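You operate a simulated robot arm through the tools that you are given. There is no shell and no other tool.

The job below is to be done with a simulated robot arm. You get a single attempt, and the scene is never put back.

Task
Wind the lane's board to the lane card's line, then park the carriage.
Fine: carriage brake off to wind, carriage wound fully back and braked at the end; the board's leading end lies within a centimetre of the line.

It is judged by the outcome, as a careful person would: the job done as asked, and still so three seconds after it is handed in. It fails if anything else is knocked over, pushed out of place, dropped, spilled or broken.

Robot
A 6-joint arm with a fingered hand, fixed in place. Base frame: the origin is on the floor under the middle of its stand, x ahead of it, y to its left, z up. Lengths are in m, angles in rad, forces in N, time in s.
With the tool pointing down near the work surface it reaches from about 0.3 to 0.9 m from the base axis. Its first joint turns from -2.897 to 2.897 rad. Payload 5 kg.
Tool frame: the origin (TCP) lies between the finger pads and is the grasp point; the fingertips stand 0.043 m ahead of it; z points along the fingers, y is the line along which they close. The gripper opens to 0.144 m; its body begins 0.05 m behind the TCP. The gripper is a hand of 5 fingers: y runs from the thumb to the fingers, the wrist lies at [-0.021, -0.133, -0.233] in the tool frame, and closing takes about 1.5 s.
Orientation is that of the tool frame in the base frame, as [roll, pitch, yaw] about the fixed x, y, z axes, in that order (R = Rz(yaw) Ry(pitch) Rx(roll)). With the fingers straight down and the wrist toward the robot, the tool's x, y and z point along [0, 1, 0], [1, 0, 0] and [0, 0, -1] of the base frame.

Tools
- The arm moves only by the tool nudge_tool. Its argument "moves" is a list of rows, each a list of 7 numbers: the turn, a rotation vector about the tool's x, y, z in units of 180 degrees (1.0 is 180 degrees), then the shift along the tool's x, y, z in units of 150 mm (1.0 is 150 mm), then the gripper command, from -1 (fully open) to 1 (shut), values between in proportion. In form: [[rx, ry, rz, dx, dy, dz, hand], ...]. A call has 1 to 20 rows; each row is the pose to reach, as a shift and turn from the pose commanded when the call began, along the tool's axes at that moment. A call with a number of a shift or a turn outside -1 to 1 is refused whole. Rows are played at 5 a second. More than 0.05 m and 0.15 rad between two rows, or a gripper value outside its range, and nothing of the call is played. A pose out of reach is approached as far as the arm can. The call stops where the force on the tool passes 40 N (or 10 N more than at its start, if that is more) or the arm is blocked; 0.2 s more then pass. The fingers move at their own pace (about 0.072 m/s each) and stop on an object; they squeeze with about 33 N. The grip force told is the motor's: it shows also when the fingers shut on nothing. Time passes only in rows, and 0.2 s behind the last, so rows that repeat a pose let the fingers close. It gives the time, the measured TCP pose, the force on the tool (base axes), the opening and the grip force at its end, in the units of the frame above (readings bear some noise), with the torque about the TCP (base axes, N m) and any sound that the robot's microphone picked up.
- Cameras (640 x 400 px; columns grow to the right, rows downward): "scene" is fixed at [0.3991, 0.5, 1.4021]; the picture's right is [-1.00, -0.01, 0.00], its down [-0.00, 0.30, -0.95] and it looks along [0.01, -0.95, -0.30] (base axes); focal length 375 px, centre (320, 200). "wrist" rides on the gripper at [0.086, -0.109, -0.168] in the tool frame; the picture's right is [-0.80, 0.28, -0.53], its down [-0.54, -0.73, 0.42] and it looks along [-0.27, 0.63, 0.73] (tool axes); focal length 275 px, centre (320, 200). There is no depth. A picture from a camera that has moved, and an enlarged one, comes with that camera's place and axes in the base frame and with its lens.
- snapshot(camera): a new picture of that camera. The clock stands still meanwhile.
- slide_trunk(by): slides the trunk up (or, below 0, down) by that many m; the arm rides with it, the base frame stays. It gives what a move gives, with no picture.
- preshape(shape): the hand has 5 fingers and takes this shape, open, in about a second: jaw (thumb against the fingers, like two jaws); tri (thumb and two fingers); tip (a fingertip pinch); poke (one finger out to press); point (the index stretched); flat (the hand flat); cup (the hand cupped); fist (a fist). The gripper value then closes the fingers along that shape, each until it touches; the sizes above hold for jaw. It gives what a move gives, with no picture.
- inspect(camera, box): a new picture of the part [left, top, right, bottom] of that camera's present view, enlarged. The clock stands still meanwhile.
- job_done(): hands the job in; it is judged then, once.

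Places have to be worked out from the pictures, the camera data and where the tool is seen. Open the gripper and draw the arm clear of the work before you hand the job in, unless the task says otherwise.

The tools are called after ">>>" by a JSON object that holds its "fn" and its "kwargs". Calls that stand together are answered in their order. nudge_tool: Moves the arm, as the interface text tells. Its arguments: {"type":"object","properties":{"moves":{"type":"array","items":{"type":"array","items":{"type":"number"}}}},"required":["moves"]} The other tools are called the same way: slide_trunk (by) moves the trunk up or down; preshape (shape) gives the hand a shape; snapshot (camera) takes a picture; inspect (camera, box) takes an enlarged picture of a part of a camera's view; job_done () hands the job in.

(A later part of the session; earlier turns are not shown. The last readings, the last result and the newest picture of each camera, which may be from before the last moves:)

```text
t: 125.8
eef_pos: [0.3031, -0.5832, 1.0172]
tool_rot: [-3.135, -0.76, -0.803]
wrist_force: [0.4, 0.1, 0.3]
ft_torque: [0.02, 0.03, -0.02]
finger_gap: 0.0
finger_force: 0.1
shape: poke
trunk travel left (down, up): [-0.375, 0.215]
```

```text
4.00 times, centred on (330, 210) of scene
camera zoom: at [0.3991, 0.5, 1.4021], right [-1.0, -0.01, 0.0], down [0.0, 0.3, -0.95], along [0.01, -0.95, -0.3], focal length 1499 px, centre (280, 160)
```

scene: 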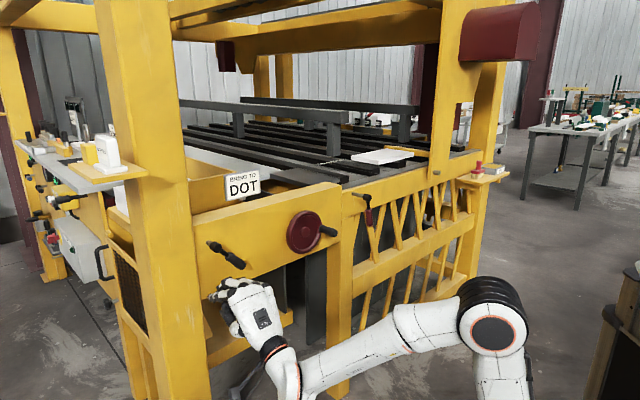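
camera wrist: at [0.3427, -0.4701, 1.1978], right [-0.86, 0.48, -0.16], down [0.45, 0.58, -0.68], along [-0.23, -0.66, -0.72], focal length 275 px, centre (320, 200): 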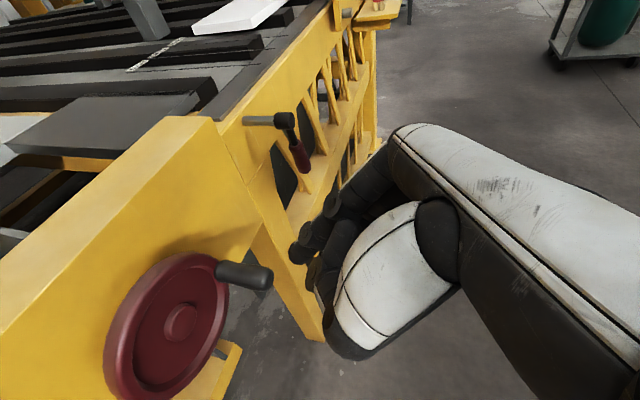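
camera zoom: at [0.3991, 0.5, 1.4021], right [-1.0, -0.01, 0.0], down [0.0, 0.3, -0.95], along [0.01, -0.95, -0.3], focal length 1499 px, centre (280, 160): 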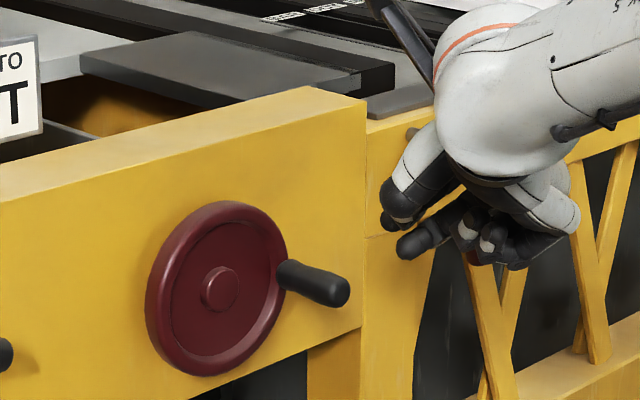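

I bring the index fingertip over the handle and lower to just above it, then press down.

>>> {"fn": "nudge_tool", "kwargs": {"moves": [[0, 0, 0, 0.143, 0, 0.135, -1], [0, 0, 0, 0.285, 0, 0.27, -1], [0, 0, 0, 0.428, 0, 0.406, -1], [0, 0, 0, 0.29, 0, 0.551, -1]]}}

>>> {"fn": "inspect", "kwargs": {"camera": "scene", "box": [270, 180, 370, 260]}}

>>> {"fn": "inspect", "kwargs": {"camera": "wrist", "box": [160, 150, 360, 310]}}

```text
t: 126.8
eef_pos: [0.3658, -0.647, 0.9877]
tool_rot: [-3.134, -0.762, -0.804]
wrist_force: [0.2, 0.1, 0.2]
ft_torque: [0.03, 0.0, 0.04]
finger_gap: 0.0
finger_force: 0.0
shape: poke
trunk travel left (down, up): [-0.375, 0.215]
```

```text
5.00 times, centred on (320, 220) of scene
camera zoom: at [0.3991, 0.5, 1.4021], right [-1.0, -0.01, 0.0], down [0.0, 0.3, -0.95], along [0.01, -0.95, -0.3], focal length 1874 px, centre (320, 100)
```

zoom: 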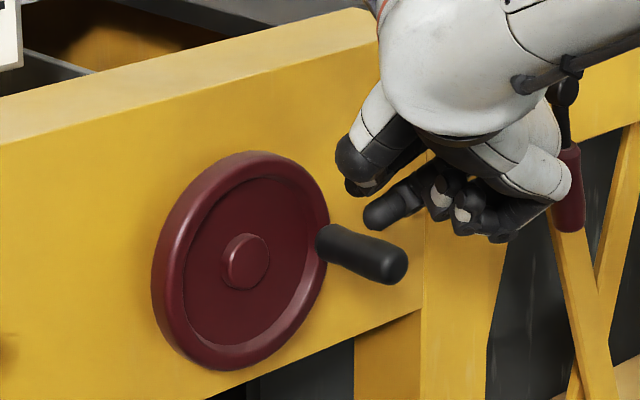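

```text
2.50 times, centred on (260, 230) of wrist
camera zoom: at [0.4056, -0.5334, 1.1685], right [-0.86, 0.48, -0.16], down [0.45, 0.58, -0.68], along [-0.23, -0.66, -0.72], focal length 688 px, centre (470, 125)
```

zoom: 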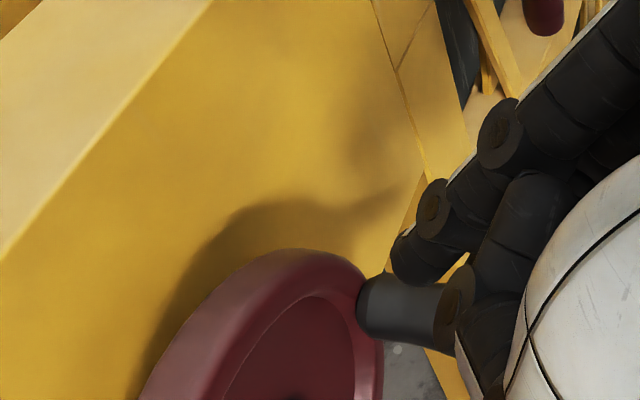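

The tip is ~1 cm above the handle. I press down in steps and watch force and motion.

>>> {"fn": "nudge_tool", "kwargs": {"moves": [[0, 0, 0, -0.046, 0, 0.048, -1], [0, 0, 0, -0.08, 0, 0.084, -1], [0, 0, 0, -0.1, 0, 0.105, -1], [0, 0, 0, -0.12, 0, 0.126, -1]]}}

>>> {"fn": "inspect", "kwargs": {"camera": "scene", "box": [270, 180, 370, 260]}}

>>> {"fn": "inspect", "kwargs": {"camera": "wrist", "box": [160, 150, 360, 310]}}

```text
t: 127.8
eef_pos: [0.3653, -0.6471, 0.9604]
tool_rot: [-3.134, -0.763, -0.803]
wrist_force: [1.7, 0.2, 4.4]
ft_torque: [-0.07, -0.13, 0.03]
finger_gap: 0.0
finger_force: 0.1
shape: poke
trunk travel left (down, up): [-0.375, 0.215]
```

```text
5.00 times, centred on (320, 220) of scene
camera zoom: at [0.3991, 0.5, 1.4021], right [-1.0, -0.01, 0.0], down [0.0, 0.3, -0.95], along [0.01, -0.95, -0.3], focal length 1874 px, centre (320, 100)
```

zoom: 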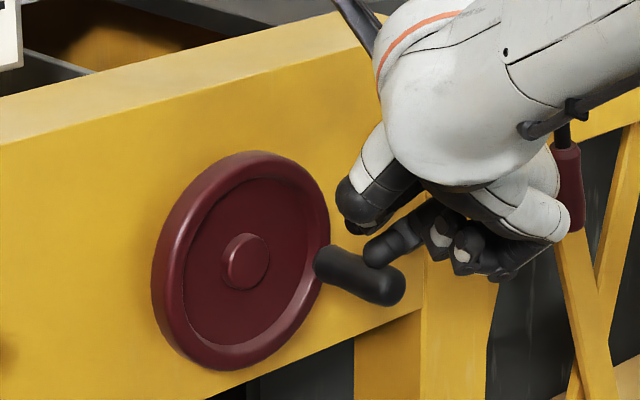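

```text
2.50 times, centred on (260, 230) of wrist
camera zoom: at [0.4052, -0.5329, 1.1418], right [-0.86, 0.48, -0.16], down [0.45, 0.58, -0.68], along [-0.23, -0.66, -0.72], focal length 688 px, centre (470, 125)
```

zoom: 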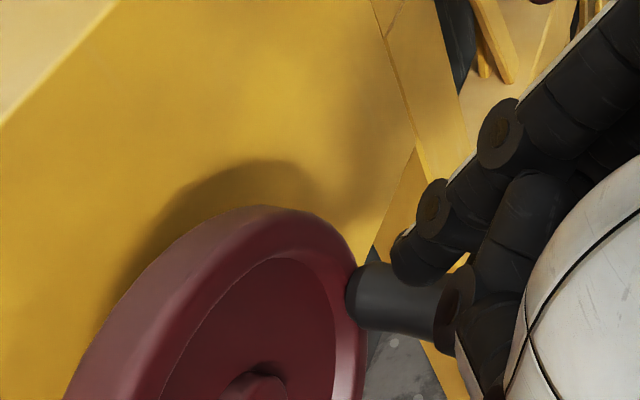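

The handle went down ~1.5 cm with only 4 N: the wheel is now free in the clockwise direction. I check what the carriage did on the lane.

>>> {"fn": "inspect", "kwargs": {"camera": "scene", "box": [320, 120, 480, 220]}}

>>> {"fn": "inspect", "kwargs": {"camera": "wrist", "box": [60, 0, 380, 140]}}

```text
4.00 times, centred on (400, 170) of scene
camera zoom: at [0.3991, 0.5, 1.4021], right [-1.0, -0.01, 0.0], down [0.0, 0.3, -0.95], along [0.01, -0.95, -0.3], focal length 1499 px, centre (0, 320)
```

zoom: 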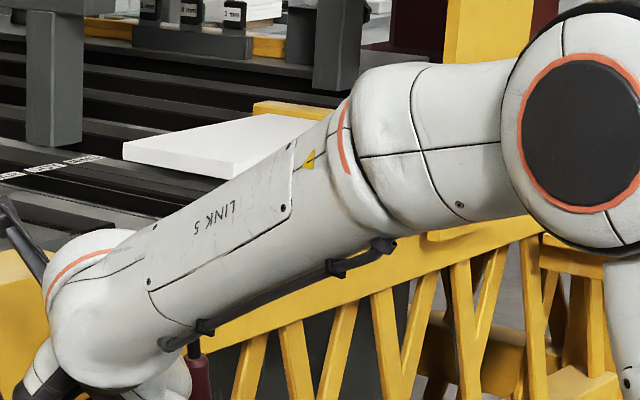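

```text
2.00 times, centred on (220, 70) of wrist
camera zoom: at [0.4052, -0.5329, 1.1418], right [-0.86, 0.48, -0.16], down [0.45, 0.58, -0.68], along [-0.23, -0.66, -0.72], focal length 551 px, centre (520, 460)
```

zoom: 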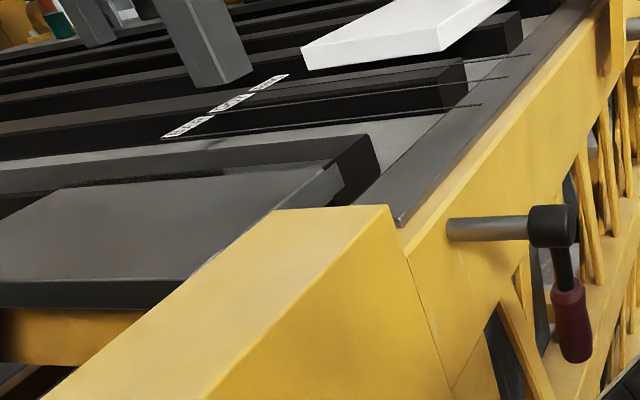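

Carriage and board look unmoved so far (tiny rotation), as expected. I retreat, open the jaw, and re-grip the handle at its new place (about 16° below 3 o'clock).

>>> {"fn": "nudge_tool", "kwargs": {"moves": [[0, 0, 0, 0.03, 0, -0.1, -1], [0, 0, 0, 0.0, 0, -0.33, -1], [0, 0, 0, -0.08, 0, -0.55, -1], [0, 0, 0, -0.181, -0.02, -0.67, -1]]}}

>>> {"fn": "preshape", "kwargs": {"shape": "jaw"}}

>>> {"fn": "nudge_tool", "kwargs": {"moves": [[0, 0, 0, 0, 0, 0.15, -0.3], [0, 0, 0, 0, 0, 0.35, -0.3], [0, 0, 0, 0, 0, 0.6, -0.3], [0, 0, 0, 0, 0, 0.85, -0.3]]}}

>>> {"fn": "inspect", "kwargs": {"camera": "wrist", "box": [100, 150, 420, 390]}}

```text
t: 128.8
eef_pos: [0.3036, -0.5793, 1.0148]
tool_rot: [-3.134, -0.761, -0.803]
wrist_force: [0.3, 0.3, -0.2]
ft_torque: [-0.01, 0.02, -0.02]
finger_gap: 0.0
finger_force: 0.1
shape: poke
trunk travel left (down, up): [-0.375, 0.215]
```

```text
t: 129.7
eef_pos: [0.3034, -0.5811, 1.0131]
tool_rot: [-3.133, -0.759, -0.803]
wrist_force: [-0.1, 0.6, -0.5]
ft_torque: [-0.01, 0.01, 0.0]
finger_gap: 0.1437
finger_force: 0.2
shape: jaw
trunk travel left (down, up): [-0.375, 0.215]
```

```text
t: 130.7
eef_pos: [0.3656, -0.6421, 0.9233]
tool_rot: [-3.135, -0.761, -0.802]
wrist_force: [-0.2, 0.3, 0.4]
ft_torque: [0.01, -0.01, 0.03]
finger_gap: 0.0941
finger_force: 0.0
shape: jaw
trunk travel left (down, up): [-0.375, 0.215]
```

```text
1.67 times, centred on (260, 270) of wrist
camera zoom: at [0.4065, -0.5297, 1.104], right [-0.86, 0.48, -0.16], down [0.45, 0.58, -0.68], along [-0.23, -0.66, -0.72], focal length 459 px, centre (420, 83)
```

zoom: 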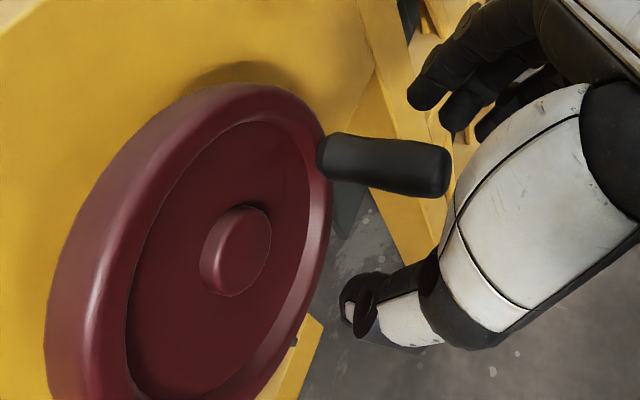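

The handle is between the fingers again. I advance 2 cm and close.

>>> {"fn": "nudge_tool", "kwargs": {"moves": [[0, 0, 0, 0, 0, 0.08, -0.3], [0, 0, 0, 0, 0, 0.15, -0.1], [0, 0, 0, 0, 0, 0.15, 0.3], [0, 0, 0, 0, 0, 0.15, 0.7], [0, 0, 0, 0, 0, 0.15, 1], [0, 0, 0, 0, 0, 0.15, 1], [0, 0, 0, 0, 0, 0.15, 1], [0, 0, 0, 0, 0, 0.15, 1]]}}

>>> {"fn": "inspect", "kwargs": {"camera": "wrist", "box": [100, 150, 420, 390]}}

```text
t: 132.5
eef_pos: [0.3782, -0.6541, 0.9048]
tool_rot: [-3.133, -0.758, -0.804]
wrist_force: [8.5, 2.3, -2.2]
ft_torque: [0.0, 0.07, 0.06]
finger_gap: 0.0029
finger_force: 33.2
shape: jaw
trunk travel left (down, up): [-0.375, 0.215]
```

```text
1.67 times, centred on (260, 270) of wrist
camera zoom: at [0.4182, -0.5405, 1.0874], right [-0.86, 0.48, -0.16], down [0.45, 0.58, -0.68], along [-0.23, -0.66, -0.72], focal length 459 px, centre (420, 83)
```

zoom: 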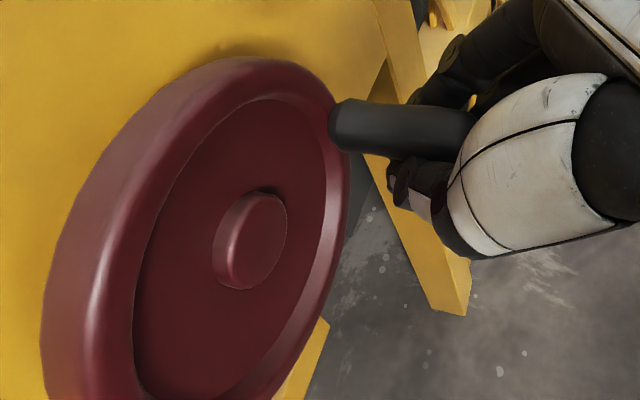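

Gripped. I now wind clockwise, following the circle (radius 0.06) for about 45°, then check.

>>> {"fn": "nudge_tool", "kwargs": {"moves": [[0, 0, 0, -0.028, -0.009, 0.029, 1], [0, 0, 0, -0.0558, -0.0203, 0.0589, 1], [0, 0, 0, -0.088, -0.043, 0.093, 1], [0, 0, 0, -0.1194, -0.0685, 0.1262, 1], [0, 0, 0, -0.147, -0.102, 0.155, 1], [0, 0, 0, -0.1724, -0.139, 0.1821, 1]]}}

>>> {"fn": "inspect", "kwargs": {"camera": "wrist", "box": [100, 150, 420, 390]}}

>>> {"fn": "inspect", "kwargs": {"camera": "scene", "box": [270, 180, 370, 260]}}

```text
t: 133.9
eef_pos: [0.3901, -0.6405, 0.8669]
tool_rot: [-3.131, -0.756, -0.808]
wrist_force: [-11.1, -4.9, -4.8]
ft_torque: [0.4, -0.63, 0.09]
finger_gap: 0.0029
finger_force: 32.8
shape: jaw
trunk travel left (down, up): [-0.375, 0.215]
```

```text
1.67 times, centred on (260, 270) of wrist
camera zoom: at [0.4303, -0.5279, 1.0483], right [-0.86, 0.48, -0.16], down [0.45, 0.58, -0.68], along [-0.23, -0.65, -0.72], focal length 459 px, centre (420, 83)
```

zoom: 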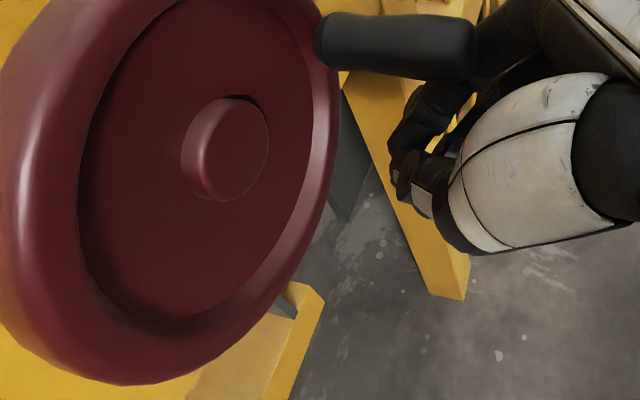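

```text
5.00 times, centred on (320, 220) of scene
camera zoom: at [0.3991, 0.5, 1.4021], right [-1.0, -0.01, 0.0], down [0.0, 0.3, -0.95], along [0.01, -0.95, -0.3], focal length 1874 px, centre (320, 100)
```

zoom: 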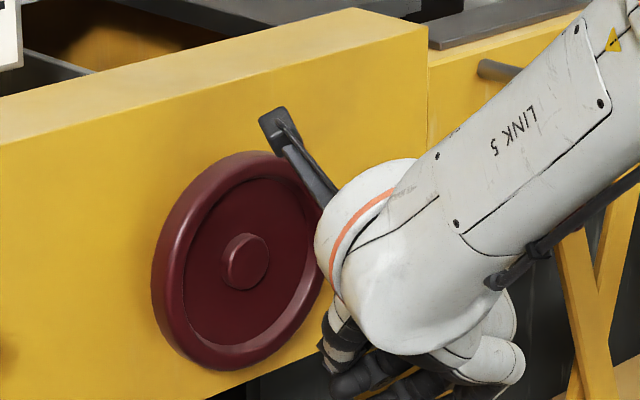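

The handle slid within the closed ring of fingers – crosswise this grip doesn't clamp it. The earlier level grip (handle parallel to the fingers) clamped firmly, so I release and go back to that posture.

>>> {"fn": "nudge_tool", "kwargs": {"moves": [[0, 0, 0, 0, 0, 0, 0.3], [0, 0, 0, 0, 0, 0, -0.3], [0, 0, 0, 0, 0, 0, -0.6], [0, 0, 0, 0, 0, 0, -0.6], [0, 0, 0, 0.05, 0.05, -0.2, -0.6], [0, 0, 0, 0.05, 0.1, -0.45, -0.6], [0, 0, 0, 0.05, 0.1, -0.7, -0.6], [0, 0, 0, 0.05, 0.1, -0.98, -0.6]]}}

>>> {"fn": "inspect", "kwargs": {"camera": "scene", "box": [270, 180, 370, 260]}}

```text
t: 135.7
eef_pos: [0.313, -0.5809, 0.9808]
tool_rot: [-3.13, -0.76, -0.806]
wrist_force: [0.5, -0.3, 0.1]
ft_torque: [0.02, -0.01, -0.02]
finger_gap: 0.1153
finger_force: 0.0
shape: jaw
trunk travel left (down, up): [-0.375, 0.215]
```

```text
5.00 times, centred on (320, 220) of scene
camera zoom: at [0.3991, 0.5, 1.4021], right [-1.0, -0.01, 0.0], down [0.0, 0.3, -0.95], along [0.01, -0.95, -0.3], focal length 1874 px, centre (320, 100)
```

zoom: 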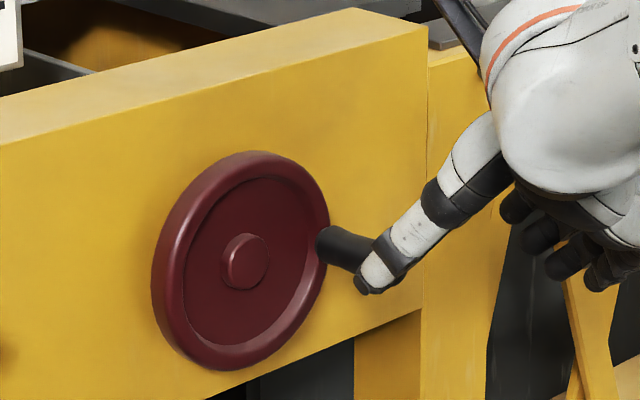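

The hand is clear. I go back up above the beam and turn the hand 90° back.

>>> {"fn": "nudge_tool", "kwargs": {"moves": [[0, 0, 0, 0.1, 0, -0.15, -1], [0, 0, 0, 0.3, -0.18, -0.25, -1], [0, 0, 0, 0.53, -0.36, -0.35, -1], [0, 0, 0, 0.76, -0.55, -0.43, -1], [0, 0, 0, 0.99, -0.736, -0.523, -1]]}}

>>> {"fn": "nudge_tool", "kwargs": {"moves": [[0, 0, -0.045, 0.01, -0.01, -0.01, -1], [0, 0, -0.09, 0.02, -0.02, -0.02, -1], [0, 0, -0.135, 0.03, -0.03, -0.03, -1], [0, 0, -0.18, 0.04, -0.04, -0.04, -1], [0, 0, -0.225, 0.04, -0.05, -0.04, -1], [0, 0, -0.27, 0.04, -0.05, -0.04, -1], [0, 0, -0.315, 0.04, -0.05, -0.04, -1], [0, 0, -0.36, 0.04, -0.05, -0.04, -1], [0, 0, -0.405, 0.04, -0.05, -0.04, -1], [0, 0, -0.45, 0.04, -0.05, -0.04, -1], [0, 0, -0.495, 0.04, -0.05, -0.04, -1], [0, 0, -0.495, 0.04, -0.05, -0.04, -1]]}}

```text
t: 136.9
eef_pos: [0.4294, -0.5425, 1.1407]
tool_rot: [-3.135, -0.757, -0.803]
wrist_force: [-0.5, 0.9, -1.1]
ft_torque: [0.0, 0.0, 0.04]
finger_gap: 0.1442
finger_force: 0.0
shape: jaw
trunk travel left (down, up): [-0.375, 0.215]
```

```text
t: 139.5
eef_pos: [0.4367, -0.5386, 1.1499]
tool_rot: [2.38, -0.031, 0.756]
wrist_force: [0.8, 1.2, -2.5]
ft_torque: [-0.19, 0.01, -0.01]
finger_gap: 0.1439
finger_force: 0.0
shape: jaw
trunk travel left (down, up): [-0.375, 0.215]
```

Turn complete. Now I move to the clear spot left of the wheel, lower the trunk, and tilt the hand level.

>>> {"fn": "nudge_tool", "kwargs": {"moves": [[0, 0, 0, 0.214, -0.026, -0.065, -1], [0, 0, 0, 0.427, -0.052, -0.13, -1], [0, 0, 0, 0.641, -0.078, -0.195, -1]]}}

>>> {"fn": "nudge_tool", "kwargs": {"moves": [[0, 0, 0, 0.214, -0.026, -0.065, -1], [0, 0, 0, 0.427, -0.052, -0.13, -1], [0, 0, 0, 0.641, -0.078, -0.195, -1]]}}

>>> {"fn": "slide_trunk", "kwargs": {"by": -0.3}}

>>> {"fn": "nudge_tool", "kwargs": {"moves": [[-0.042, 0, 0, 0, 0.05, 0, -1], [-0.084, 0, 0, 0, 0.1, 0, -1], [-0.126, 0, 0, 0, 0.15, 0, -1], [-0.168, 0, 0, 0, 0.2, 0, -1], [-0.21, 0, 0, 0, 0.25, 0, -1]]}}

>>> {"fn": "snapshot", "kwargs": {"camera": "scene"}}

```text
t: 140.3
eef_pos: [0.4847, -0.4506, 1.161]
tool_rot: [2.381, -0.016, 0.76]
wrist_force: [0.2, -0.9, 0.0]
ft_torque: [0.02, 0.0, 0.04]
finger_gap: 0.144
finger_force: 0.1
shape: jaw
trunk travel left (down, up): [-0.375, 0.215]
```

```text
t: 141.1
eef_pos: [0.5366, -0.3664, 1.1825]
tool_rot: [2.354, 0.132, 0.796]
wrist_force: [-3.5, -2.9, -1.8]
ft_torque: [0.41, -0.31, 0.06]
finger_gap: 0.1439
finger_force: 0.1
shape: jaw
trunk travel left (down, up): [-0.375, 0.215]
```

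```text
t: 144.1
eef_pos: [0.535, -0.3647, 0.8788]
tool_rot: [2.383, -0.016, 0.76]
wrist_force: [0.1, -0.1, 0.3]
ft_torque: [0.01, 0.01, -0.04]
finger_gap: 0.1437
finger_force: 0.1
shape: jaw
trunk travel left (down, up): [-0.075, 0.515]
```

```text
t: 145.3
eef_pos: [0.554, -0.3845, 0.9021]
tool_rot: [1.72, -0.018, 0.766]
wrist_force: [-0.3, 0.7, 1.2]
ft_torque: [0.03, 0.06, -0.02]
finger_gap: 0.1436
finger_force: 0.1
shape: jaw
trunk travel left (down, up): [-0.075, 0.515]
```

```text
taken
```

scene: 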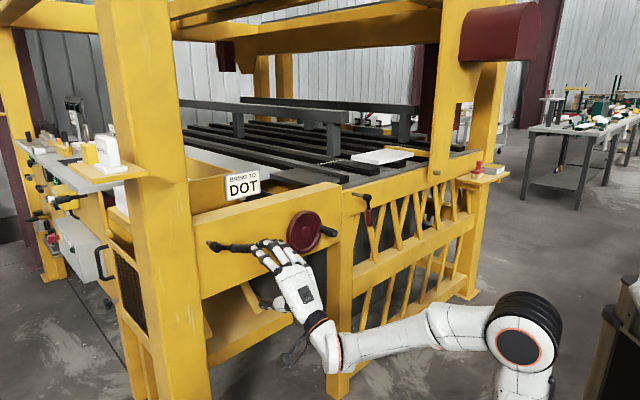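

The hand is level again with the board visible in the scene view. I lower the trunk the rest of the way and slide right to in front of the crank handle.

>>> {"fn": "slide_trunk", "kwargs": {"by": -0.07}}

>>> {"fn": "nudge_tool", "kwargs": {"moves": [[0, 0, 0, -0.1, 0.12, -0.15, -1], [0, 0, 0, -0.3, 0.25, -0.3, -1], [0, 0, 0, -0.5, 0.4, -0.367, -1]]}}

>>> {"fn": "nudge_tool", "kwargs": {"moves": [[0, 0, 0, -0.27, 0.046, 0, -1], [0, 0, 0, -0.54, 0.093, 0, -1], [0, 0, 0, -0.8, 0.139, 0, -1]]}}

>>> {"fn": "nudge_tool", "kwargs": {"moves": [[0, 0, 0, -0.27, 0.046, 0, -1], [0, 0, 0, -0.54, 0.093, 0, -1], [0, 0, 0, -0.814, 0.139, 0, -1]]}}

>>> {"fn": "inspect", "kwargs": {"camera": "scene", "box": [260, 170, 400, 270]}}

>>> {"fn": "snapshot", "kwargs": {"camera": "wrist"}}

```text
t: 146.4
eef_pos: [0.5533, -0.3849, 0.8332]
tool_rot: [1.721, -0.017, 0.762]
wrist_force: [-1.0, -0.4, 0.0]
ft_torque: [-0.01, -0.01, -0.02]
finger_gap: 0.1438
finger_force: 0.0
shape: jaw
trunk travel left (down, up): [-0.005, 0.585]
```

```text
t: 147.2
eef_pos: [0.4662, -0.405, 0.8996]
tool_rot: [1.724, -0.016, 0.761]
wrist_force: [0.8, 0.1, -0.6]
ft_torque: [-0.02, -0.01, -0.03]
finger_gap: 0.1439
finger_force: 0.0
shape: jaw
trunk travel left (down, up): [-0.005, 0.585]
```

```text
t: 148.0
eef_pos: [0.3823, -0.489, 0.917]
tool_rot: [1.722, -0.017, 0.765]
wrist_force: [0.6, 1.1, 0.4]
ft_torque: [0.01, 0.02, -0.05]
finger_gap: 0.1437
finger_force: 0.0
shape: jaw
trunk travel left (down, up): [-0.005, 0.585]
```

```text
t: 148.8
eef_pos: [0.296, -0.5762, 0.9371]
tool_rot: [1.72, -0.016, 0.763]
wrist_force: [0.7, 1.1, 0.8]
ft_torque: [0.03, 0.05, -0.07]
finger_gap: 0.1439
finger_force: 0.1
shape: jaw
trunk travel left (down, up): [-0.005, 0.585]
```

```text
4.00 times, centred on (330, 220) of scene
camera zoom: at [0.3991, 0.5, 1.4021], right [-1.0, -0.01, 0.0], down [0.0, 0.3, -0.95], along [0.01, -0.95, -0.3], focal length 1499 px, centre (280, 120)
```

zoom: 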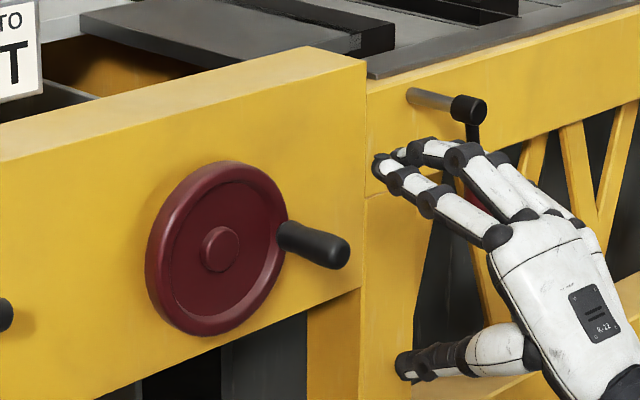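

```text
taken
camera wrist: at [0.2339, -0.384, 0.8563], right [-0.92, -0.2, 0.35], down [-0.17, -0.59, -0.79], along [0.37, -0.78, 0.5], focal length 275 px, centre (320, 200)
```

wrist: 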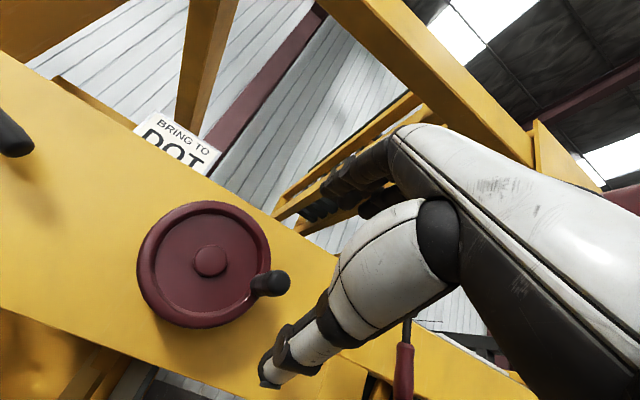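

Positions match: the handle is again near 3 o'clock and the TCP is 10 cm in front of it. I move straight in and clamp it lengthwise.

>>> {"fn": "nudge_tool", "kwargs": {"moves": [[0, 0, 0, -0.01, 0, 0.2, -1], [0, 0, 0, -0.01, -0.005, 0.4, -1], [0, 0, 0, -0.01, -0.01, 0.6, -1], [0, 0, 0, -0.01, -0.01, 0.72, -1]]}}

>>> {"fn": "nudge_tool", "kwargs": {"moves": [[0, 0, 0, 0, 0, 0, -0.5], [0, 0, 0, 0, 0, 0, 0], [0, 0, 0, 0, 0, 0, 0.5], [0, 0, 0, 0, 0, 0, 1], [0, 0, 0, 0, 0, 0, 1], [0, 0, 0, 0, 0, 0, 1], [0, 0, 0, 0, 0, 0, 1], [0, 0, 0, 0, 0, 0, 1]]}}

>>> {"fn": "inspect", "kwargs": {"camera": "scene", "box": [270, 180, 370, 260]}}

>>> {"fn": "inspect", "kwargs": {"camera": "scene", "box": [300, 130, 460, 210]}}

```text
t: 149.8
eef_pos: [0.3679, -0.6538, 0.9193]
tool_rot: [1.721, -0.016, 0.76]
wrist_force: [-0.4, 0.2, 0.1]
ft_torque: [0.02, 0.02, -0.03]
finger_gap: 0.1441
finger_force: 0.0
shape: jaw
trunk travel left (down, up): [-0.005, 0.585]
```

```text
t: 151.6
eef_pos: [0.3695, -0.6535, 0.9185]
tool_rot: [1.724, -0.017, 0.762]
wrist_force: [0.3, -0.8, -3.3]
ft_torque: [-0.02, -0.04, 0.03]
finger_gap: 0.0181
finger_force: 33.1
shape: jaw
trunk travel left (down, up): [-0.005, 0.585]
```

```text
5.00 times, centred on (320, 220) of scene
camera zoom: at [0.3991, 0.5, 1.4021], right [-1.0, -0.01, 0.0], down [0.0, 0.3, -0.95], along [0.01, -0.95, -0.3], focal length 1874 px, centre (320, 100)
```

zoom: 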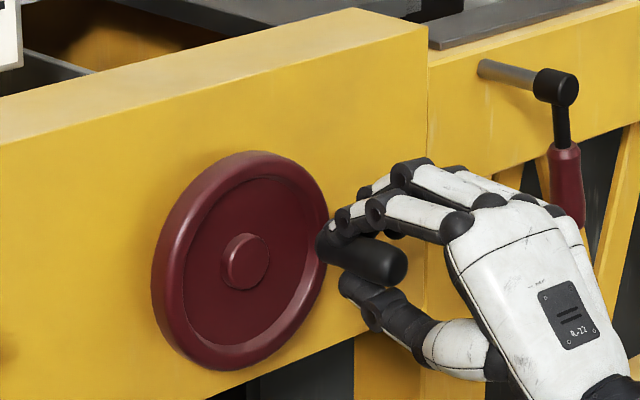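

```text
4.00 times, centred on (380, 170) of scene
camera zoom: at [0.3991, 0.5, 1.4021], right [-1.0, -0.01, 0.0], down [0.0, 0.3, -0.95], along [0.01, -0.95, -0.3], focal length 1499 px, centre (80, 320)
```

zoom: 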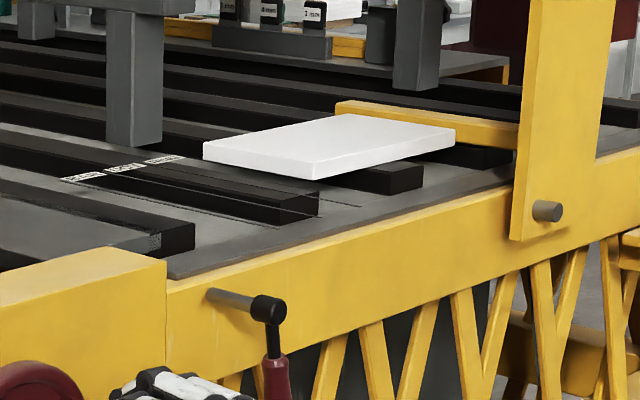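

Clamped firmly (gap 18 mm) and the scene shows the lane clearly. I wind clockwise about 45° and check.

>>> {"fn": "nudge_tool", "kwargs": {"moves": [[0, 0, 0, 0.011, -0.0745, 0.011, 1], [0, 0, 0, 0.04, -0.152, 0.023, 1], [0, 0, 0, 0.084, -0.2215, 0.033, 1], [0, 0, 0, 0.142, -0.2795, 0.042, 1]]}}

>>> {"fn": "inspect", "kwargs": {"camera": "scene", "box": [270, 180, 370, 260]}}

>>> {"fn": "inspect", "kwargs": {"camera": "scene", "box": [300, 130, 460, 210]}}

```text
t: 152.6
eef_pos: [0.3835, -0.6398, 0.8735]
tool_rot: [1.726, -0.018, 0.759]
wrist_force: [-11.1, -5.3, -9.5]
ft_torque: [0.11, 0.05, -0.38]
finger_gap: 0.0183
finger_force: 33.4
shape: jaw
trunk travel left (down, up): [-0.005, 0.585]
```

```text
5.00 times, centred on (320, 220) of scene
camera zoom: at [0.3991, 0.5, 1.4021], right [-1.0, -0.01, 0.0], down [0.0, 0.3, -0.95], along [0.01, -0.95, -0.3], focal length 1874 px, centre (320, 100)
```

zoom: 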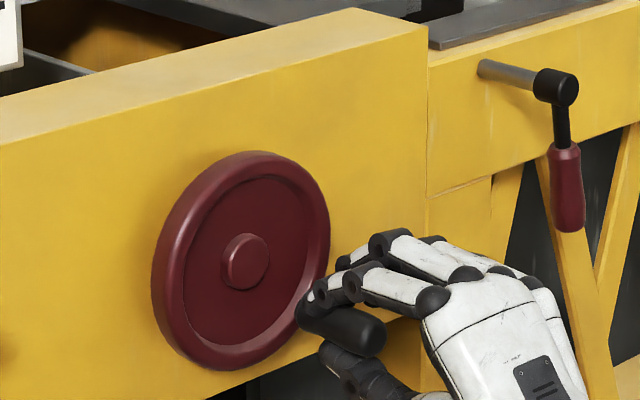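

```text
4.00 times, centred on (380, 170) of scene
camera zoom: at [0.3991, 0.5, 1.4021], right [-1.0, -0.01, 0.0], down [0.0, 0.3, -0.95], along [0.01, -0.95, -0.3], focal length 1499 px, centre (80, 320)
```

zoom: 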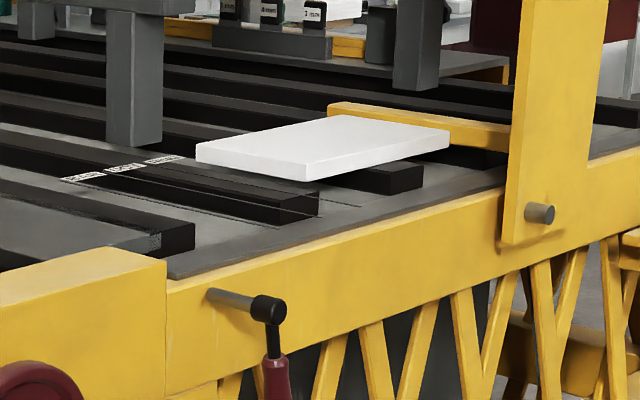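

It works: the wheel turned and carriage, pusher and board all moved forward (left). From the geometry one turn is roughly 0.11 m and the DOT line is ~0.12 m ahead; I refine the circle (radius 0.067) and continue to about 120°.

>>> {"fn": "nudge_tool", "kwargs": {"moves": [[0, 0, 0, 0.068, -0.0811, 0.012, 1], [0, 0, 0, 0.1525, -0.1201, 0.0176, 1], [0, 0, 0, 0.2435, -0.1409, 0.0205, 1], [0, 0, 0, 0.3369, -0.1426, 0.0205, 1], [0, 0, 0, 0.4285, -0.1252, 0.0176, 1], [0, 0, 0, 0.5145, -0.0891, 0.012, 1]]}}

>>> {"fn": "inspect", "kwargs": {"camera": "scene", "box": [270, 180, 370, 260]}}

>>> {"fn": "inspect", "kwargs": {"camera": "scene", "box": [300, 130, 460, 210]}}

```text
t: 154.0
eef_pos: [0.4416, -0.5828, 0.8667]
tool_rot: [1.719, -0.014, 0.766]
wrist_force: [-15.6, 23.7, -8.4]
ft_torque: [0.24, 0.21, 0.14]
finger_gap: 0.0195
finger_force: 33.5
shape: jaw
trunk travel left (down, up): [-0.005, 0.585]
```

```text
5.00 times, centred on (320, 220) of scene
camera zoom: at [0.3991, 0.5, 1.4021], right [-1.0, -0.01, 0.0], down [0.0, 0.3, -0.95], along [0.01, -0.95, -0.3], focal length 1874 px, centre (320, 100)
```

zoom: 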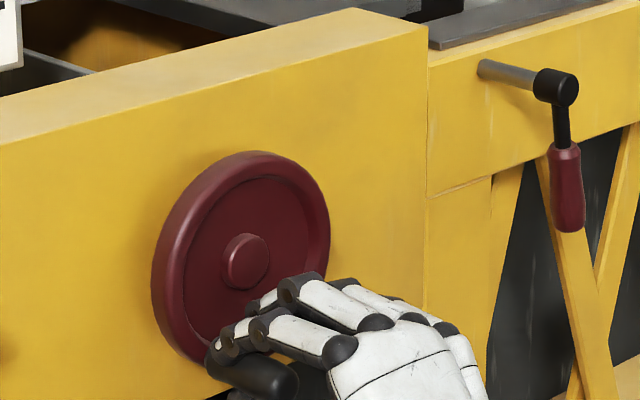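

```text
4.00 times, centred on (380, 170) of scene
camera zoom: at [0.3991, 0.5, 1.4021], right [-1.0, -0.01, 0.0], down [0.0, 0.3, -0.95], along [0.01, -0.95, -0.3], focal length 1499 px, centre (80, 320)
```

zoom: 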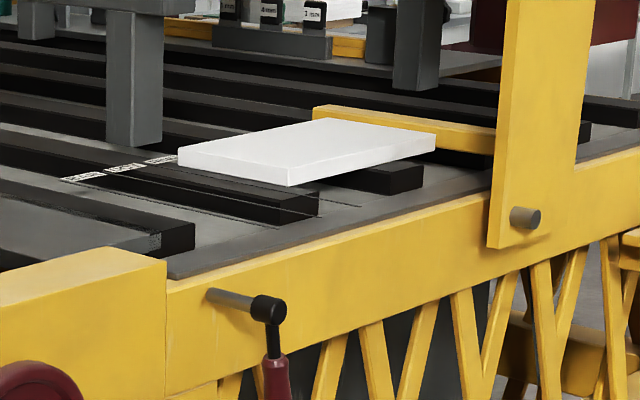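

The board has come almost to the RING line. There is ~28 N pushing the hand outward (my path presses slightly inward), so I ease out 6 mm before continuing.

>>> {"fn": "nudge_tool", "kwargs": {"moves": [[0, 0, 0, 0, 0, -0.02, 1], [0, 0, 0, 0, 0, -0.04, 1]]}}

```text
t: 154.6
eef_pos: [0.4392, -0.5835, 0.8647]
tool_rot: [1.724, -0.017, 0.763]
wrist_force: [21.0, -14.6, -1.8]
ft_torque: [-0.15, -0.12, 0.13]
finger_gap: 0.0171
finger_force: 32.7
shape: jaw
trunk travel left (down, up): [-0.005, 0.585]
```

Now it's 25 N the other way, so 3 mm is the right correction. I apply that and wind on to 9 o'clock.

>>> {"fn": "nudge_tool", "kwargs": {"moves": [[0, 0, 0, 0.0, 0.0, 0.02, 1], [0, 0, 0, 0.0763, 0.0527, 0.0099, 1], [0, 0, 0, 0.1402, 0.1201, -0.0023, 1], [0, 0, 0, 0.1884, 0.1997, -0.0157, 1], [0, 0, 0, 0.2186, 0.2868, -0.0297, 1], [0, 0, 0, 0.2303, 0.3782, -0.0438, 1]]}}

>>> {"fn": "inspect", "kwargs": {"camera": "scene", "box": [270, 180, 370, 260]}}

>>> {"fn": "inspect", "kwargs": {"camera": "scene", "box": [300, 130, 460, 210]}}

```text
t: 156.0
eef_pos: [0.4606, -0.5613, 0.923]
tool_rot: [1.723, -0.018, 0.758]
wrist_force: [-2.3, -13.3, -3.8]
ft_torque: [-0.07, -0.17, -0.44]
finger_gap: 0.017
finger_force: 33.1
shape: jaw
trunk travel left (down, up): [-0.005, 0.585]
```

```text
5.00 times, centred on (320, 220) of scene
camera zoom: at [0.3991, 0.5, 1.4021], right [-1.0, -0.01, 0.0], down [0.0, 0.3, -0.95], along [0.01, -0.95, -0.3], focal length 1874 px, centre (320, 100)
```

zoom: 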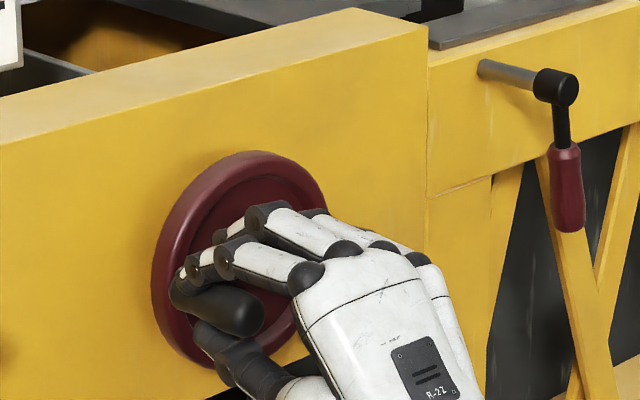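

```text
4.00 times, centred on (380, 170) of scene
camera zoom: at [0.3991, 0.5, 1.4021], right [-1.0, -0.01, 0.0], down [0.0, 0.3, -0.95], along [0.01, -0.95, -0.3], focal length 1499 px, centre (80, 320)
```

zoom: 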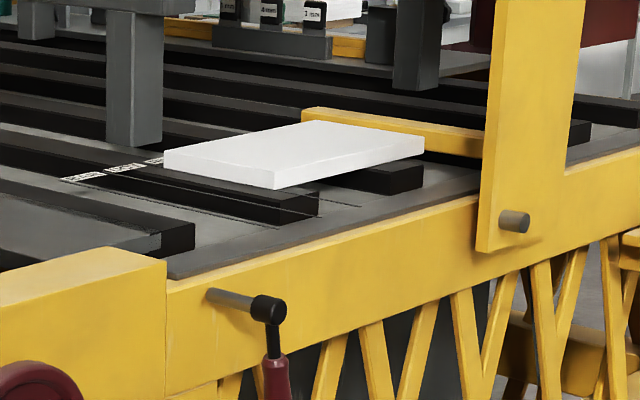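

The leading end is now about at RING. I zoom closer to measure the remaining distance to DOT.

>>> {"fn": "inspect", "kwargs": {"camera": "scene", "box": [310, 150, 390, 200]}}

```text
8.00 times, centred on (350, 175) of scene
camera zoom: at [0.3991, 0.5, 1.4021], right [-1.0, -0.01, 0.0], down [0.0, 0.3, -0.95], along [0.01, -0.95, -0.3], focal length 2999 px, centre (80, 400)
```

zoom: 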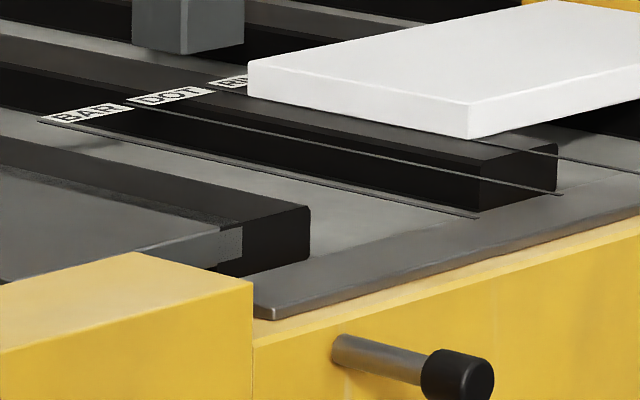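

From this view the leading edge is right about at RING and the DOT line is ~0.063 m further, about 170° of wheel turn. I continue over the top to about 12 o'clock and re-measure.

>>> {"fn": "nudge_tool", "kwargs": {"moves": [[0, 0, 0, -0.0217, 0.0914, -0.007, 1], [0, 0, 0, -0.0488, 0.1789, -0.0193, 1], [0, 0, 0, -0.0933, 0.2595, -0.0301, 1], [0, 0, 0, -0.1541, 0.3285, -0.0385, 1], [0, 0, 0, -0.2284, 0.3839, -0.0445, 1], [0, 0, 0, -0.3124, 0.4224, -0.0477, 1], [0, 0, 0, -0.4027, 0.4432, -0.048, 1]]}}

>>> {"fn": "inspect", "kwargs": {"camera": "scene", "box": [310, 150, 390, 200]}}

>>> {"fn": "inspect", "kwargs": {"camera": "scene", "box": [270, 180, 370, 260]}}

```text
t: 157.6
eef_pos: [0.4197, -0.6048, 0.9871]
tool_rot: [1.728, -0.017, 0.763]
wrist_force: [-8.5, 8.9, -19.1]
ft_torque: [0.56, 0.47, 0.01]
finger_gap: 0.0179
finger_force: 33.5
shape: jaw
trunk travel left (down, up): [-0.005, 0.585]
```

```text
8.00 times, centred on (350, 175) of scene
camera zoom: at [0.3991, 0.5, 1.4021], right [-1.0, -0.01, 0.0], down [0.0, 0.3, -0.95], along [0.01, -0.95, -0.3], focal length 2999 px, centre (80, 400)
```

zoom: 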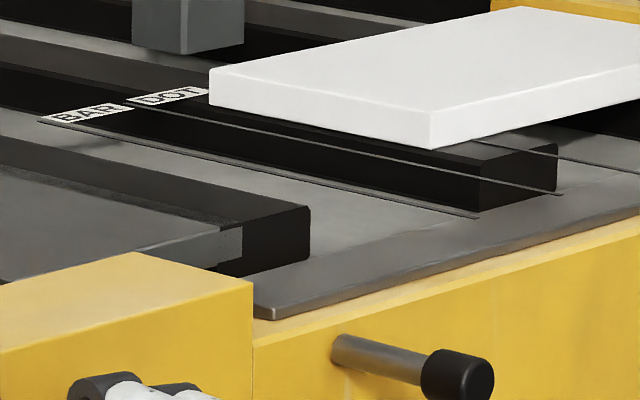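

```text
5.00 times, centred on (320, 220) of scene
camera zoom: at [0.3991, 0.5, 1.4021], right [-1.0, -0.01, 0.0], down [0.0, 0.3, -0.95], along [0.01, -0.95, -0.3], focal length 1874 px, centre (320, 100)
```

zoom: 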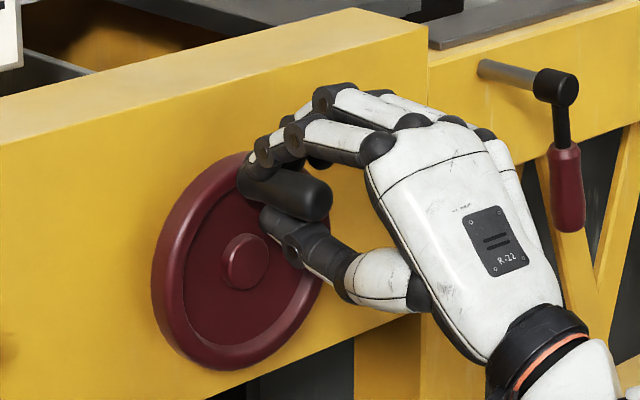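

About 60° more is indicated if the line and board underside are coplanar. Height matters at this grazing view, so I zoom in strongly to judge the line's height relative to slat top and board underside.

>>> {"fn": "inspect", "kwargs": {"camera": "scene", "box": [355, 158, 395, 183]}}

>>> {"fn": "inspect", "kwargs": {"camera": "scene", "box": [312, 155, 352, 180]}}

```text
16.00 times, centred on (375, 170) of scene
camera zoom: at [0.3991, 0.5, 1.4021], right [-1.0, -0.01, 0.0], down [0.0, 0.3, -0.95], along [0.01, -0.95, -0.3], focal length 5998 px, centre (-560, 672)
```

zoom: 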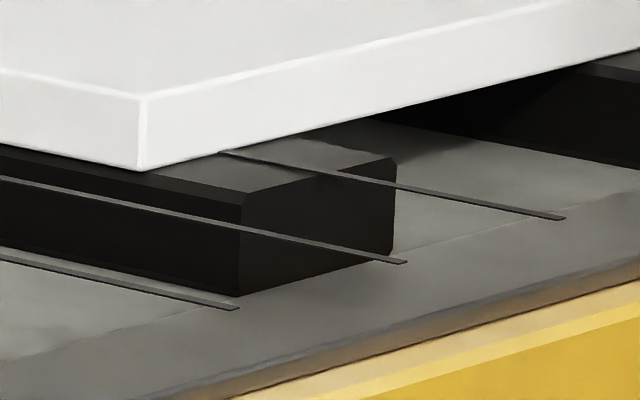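

```text
16.00 times, centred on (332, 168) of scene
camera zoom: at [0.3991, 0.5, 1.4021], right [-1.0, -0.01, 0.0], down [0.0, 0.3, -0.95], along [0.01, -0.95, -0.3], focal length 5998 px, centre (128, 720)
```

zoom: 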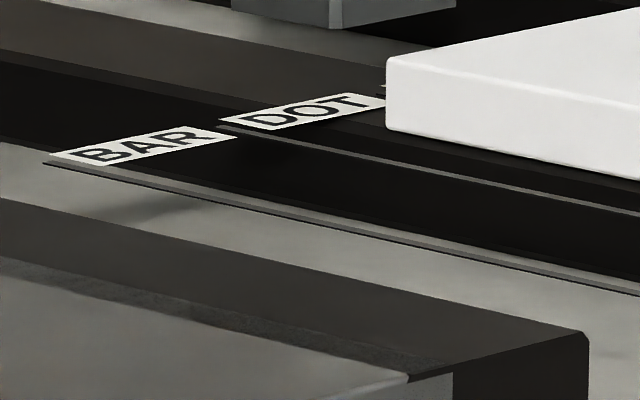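

The line strips float level with the slat tops, so coplanar is a fair assumption, but to hedge against a small height offset I'll stop with the board appearing ~5 mm short. First I wind 30° more and re-measure.

>>> {"fn": "nudge_tool", "kwargs": {"moves": [[0, 0, 0, -0.046, -0.0074, 0.0025, 1], [0, 0, 0, -0.0923, -0.0148, 0.0051, 1], [0, 0, 0, -0.13, -0.021, 0.007, 1], [0, 0, 0, -0.1679, -0.0279, 0.0094, 1], [0, 0, 0, -0.2397, -0.0537, 0.0154, 1]]}}

>>> {"fn": "inspect", "kwargs": {"camera": "scene", "box": [310, 150, 390, 200]}}

>>> {"fn": "inspect", "kwargs": {"camera": "scene", "box": [345, 155, 385, 180]}}

```text
t: 158.8
eef_pos: [0.3945, -0.6294, 0.9793]
tool_rot: [1.722, -0.016, 0.759]
wrist_force: [-0.6, 10.0, -10.7]
ft_torque: [0.24, 0.23, 0.21]
finger_gap: 0.018
finger_force: 32.6
shape: jaw
trunk travel left (down, up): [-0.005, 0.585]
```

```text
8.00 times, centred on (350, 175) of scene
camera zoom: at [0.3991, 0.5, 1.4021], right [-1.0, -0.01, 0.0], down [0.0, 0.3, -0.95], along [0.01, -0.95, -0.3], focal length 2999 px, centre (80, 400)
```

zoom: 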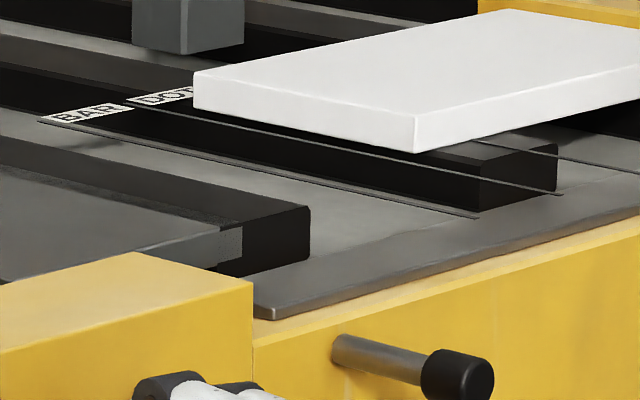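

```text
16.00 times, centred on (365, 168) of scene
camera zoom: at [0.3991, 0.5, 1.4021], right [-1.0, -0.01, 0.0], down [0.0, 0.3, -0.95], along [0.01, -0.95, -0.3], focal length 5998 px, centre (-400, 720)
```

zoom: 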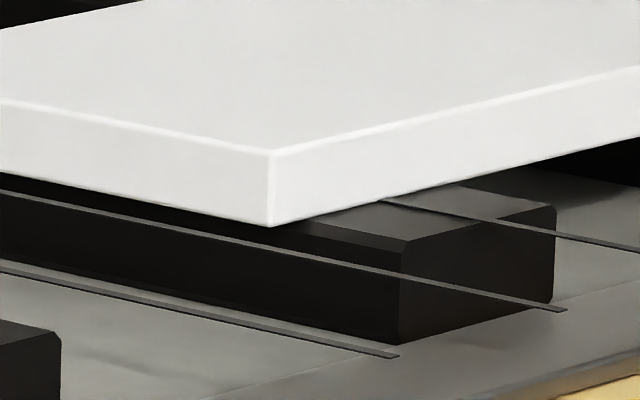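

The bottom leading edge now appears ~17 mm short of DOT. I wind 30° more (about 12 mm) and check again.

>>> {"fn": "nudge_tool", "kwargs": {"moves": [[0, 0, 0, -0.034, -0.019, 0.004, 1], [0, 0, 0, -0.0667, -0.0377, 0.0077, 1], [0, 0, 0, -0.097, -0.062, 0.012, 1], [0, 0, 0, -0.1256, -0.0867, 0.0169, 1], [0, 0, 0, -0.15, -0.115, 0.022, 1], [0, 0, 0, -0.1747, -0.1445, 0.027, 1]]}}

>>> {"fn": "inspect", "kwargs": {"camera": "scene", "box": [345, 155, 385, 180]}}

>>> {"fn": "inspect", "kwargs": {"camera": "scene", "box": [312, 155, 352, 180]}}

```text
t: 160.2
eef_pos: [0.3769, -0.6473, 0.9567]
tool_rot: [1.723, -0.016, 0.761]
wrist_force: [3.5, 12.0, -3.5]
ft_torque: [-0.02, 0.0, 0.29]
finger_gap: 0.0185
finger_force: 33.4
shape: jaw
trunk travel left (down, up): [-0.005, 0.585]
```

```text
16.00 times, centred on (365, 168) of scene
camera zoom: at [0.3991, 0.5, 1.4021], right [-1.0, -0.01, 0.0], down [0.0, 0.3, -0.95], along [0.01, -0.95, -0.3], focal length 5998 px, centre (-400, 720)
```

zoom: 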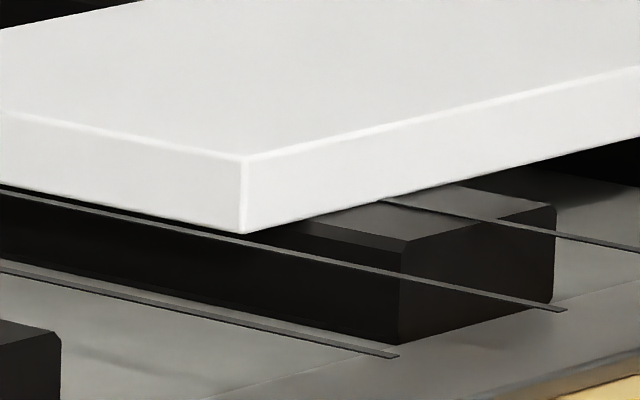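

```text
16.00 times, centred on (332, 168) of scene
camera zoom: at [0.3991, 0.5, 1.4021], right [-1.0, -0.01, 0.0], down [0.0, 0.3, -0.95], along [0.01, -0.95, -0.3], focal length 5998 px, centre (128, 720)
```

zoom: 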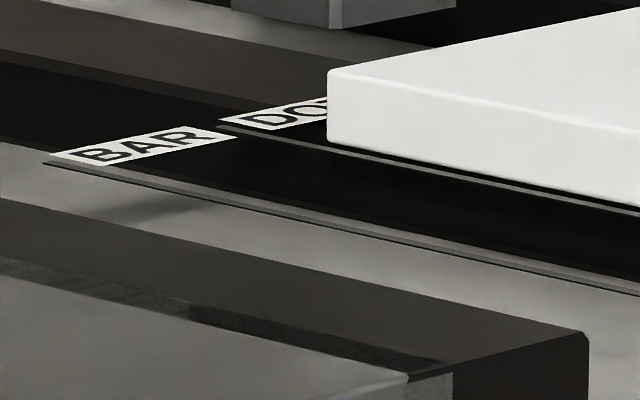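

The bottom edge now appears 3–6 mm short of the DOT strip – within tolerance with margin either way. I now wind back counter-clockwise a little and check that the board stays behind.

>>> {"fn": "nudge_tool", "kwargs": {"moves": [[0, 0, 0, 0.0491, 0.0578, -0.0102, 1], [0, 0, 0, 0.1208, 0.1152, -0.021, 1], [0, 0, 0, 0.2029, 0.1565, -0.0297, 1], [0, 0, 0, 0.2914, 0.18, -0.0359, 1]]}}

>>> {"fn": "inspect", "kwargs": {"camera": "scene", "box": [300, 130, 460, 210]}}

>>> {"fn": "inspect", "kwargs": {"camera": "scene", "box": [345, 155, 385, 180]}}

```text
t: 161.2
eef_pos: [0.4071, -0.6176, 0.9844]
tool_rot: [1.724, -0.018, 0.763]
wrist_force: [-3.1, 5.7, -9.9]
ft_torque: [0.21, 0.15, 0.04]
finger_gap: 0.0185
finger_force: 33.1
shape: jaw
trunk travel left (down, up): [-0.005, 0.585]
```

```text
4.00 times, centred on (380, 170) of scene
camera zoom: at [0.3991, 0.5, 1.4021], right [-1.0, -0.01, 0.0], down [0.0, 0.3, -0.95], along [0.01, -0.95, -0.3], focal length 1499 px, centre (80, 320)
```

zoom: 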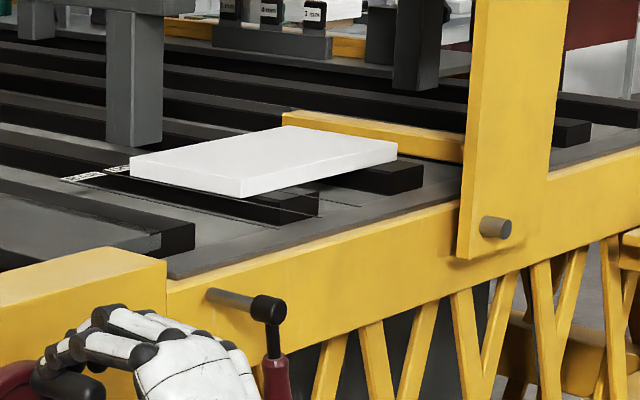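

```text
16.00 times, centred on (365, 168) of scene
camera zoom: at [0.3991, 0.5, 1.4021], right [-1.0, -0.01, 0.0], down [0.0, 0.3, -0.95], along [0.01, -0.95, -0.3], focal length 5998 px, centre (-400, 720)
```

zoom: 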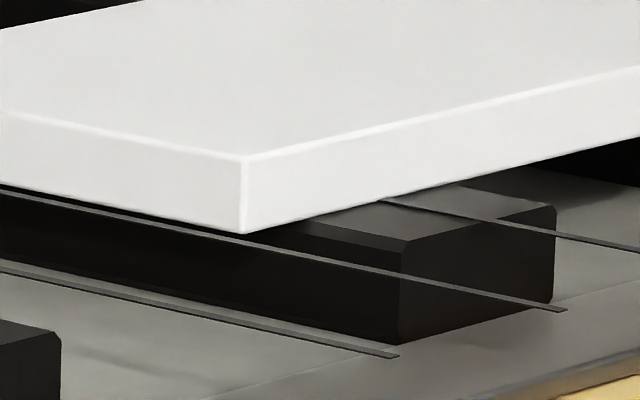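

The board stayed put while the carriage backed off. I continue winding back, past 9 o'clock.

>>> {"fn": "nudge_tool", "kwargs": {"moves": [[0, 0, 0, 0.0921, 0.0049, -0.0036, 1], [0, 0, 0, 0.1832, -0.0099, -0.0041, 1], [0, 0, 0, 0.2687, -0.0425, -0.0019, 1], [0, 0, 0, 0.3458, -0.092, 0.0032, 1], [0, 0, 0, 0.4113, -0.1565, 0.0108, 1], [0, 0, 0, 0.4613, -0.2326, 0.0207, 1], [0, 0, 0, 0.4937, -0.3176, 0.0324, 1], [0, 0, 0, 0.5081, -0.4075, 0.0454, 1]]}}

>>> {"fn": "inspect", "kwargs": {"camera": "scene", "box": [270, 180, 370, 260]}}

```text
t: 163.0
eef_pos: [0.4618, -0.5605, 0.9254]
tool_rot: [1.721, -0.017, 0.762]
wrist_force: [-3.0, -2.8, -0.9]
ft_torque: [-0.17, -0.18, -0.21]
finger_gap: 0.0185
finger_force: 32.9
shape: jaw
trunk travel left (down, up): [-0.005, 0.585]
```

```text
5.00 times, centred on (320, 220) of scene
camera zoom: at [0.3991, 0.5, 1.4021], right [-1.0, -0.01, 0.0], down [0.0, 0.3, -0.95], along [0.01, -0.95, -0.3], focal length 1874 px, centre (320, 100)
```

zoom: 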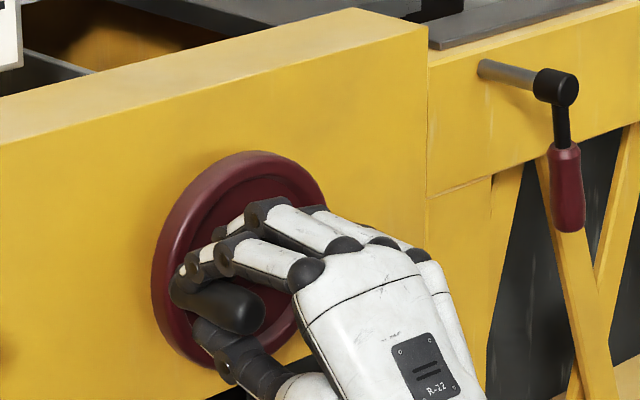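

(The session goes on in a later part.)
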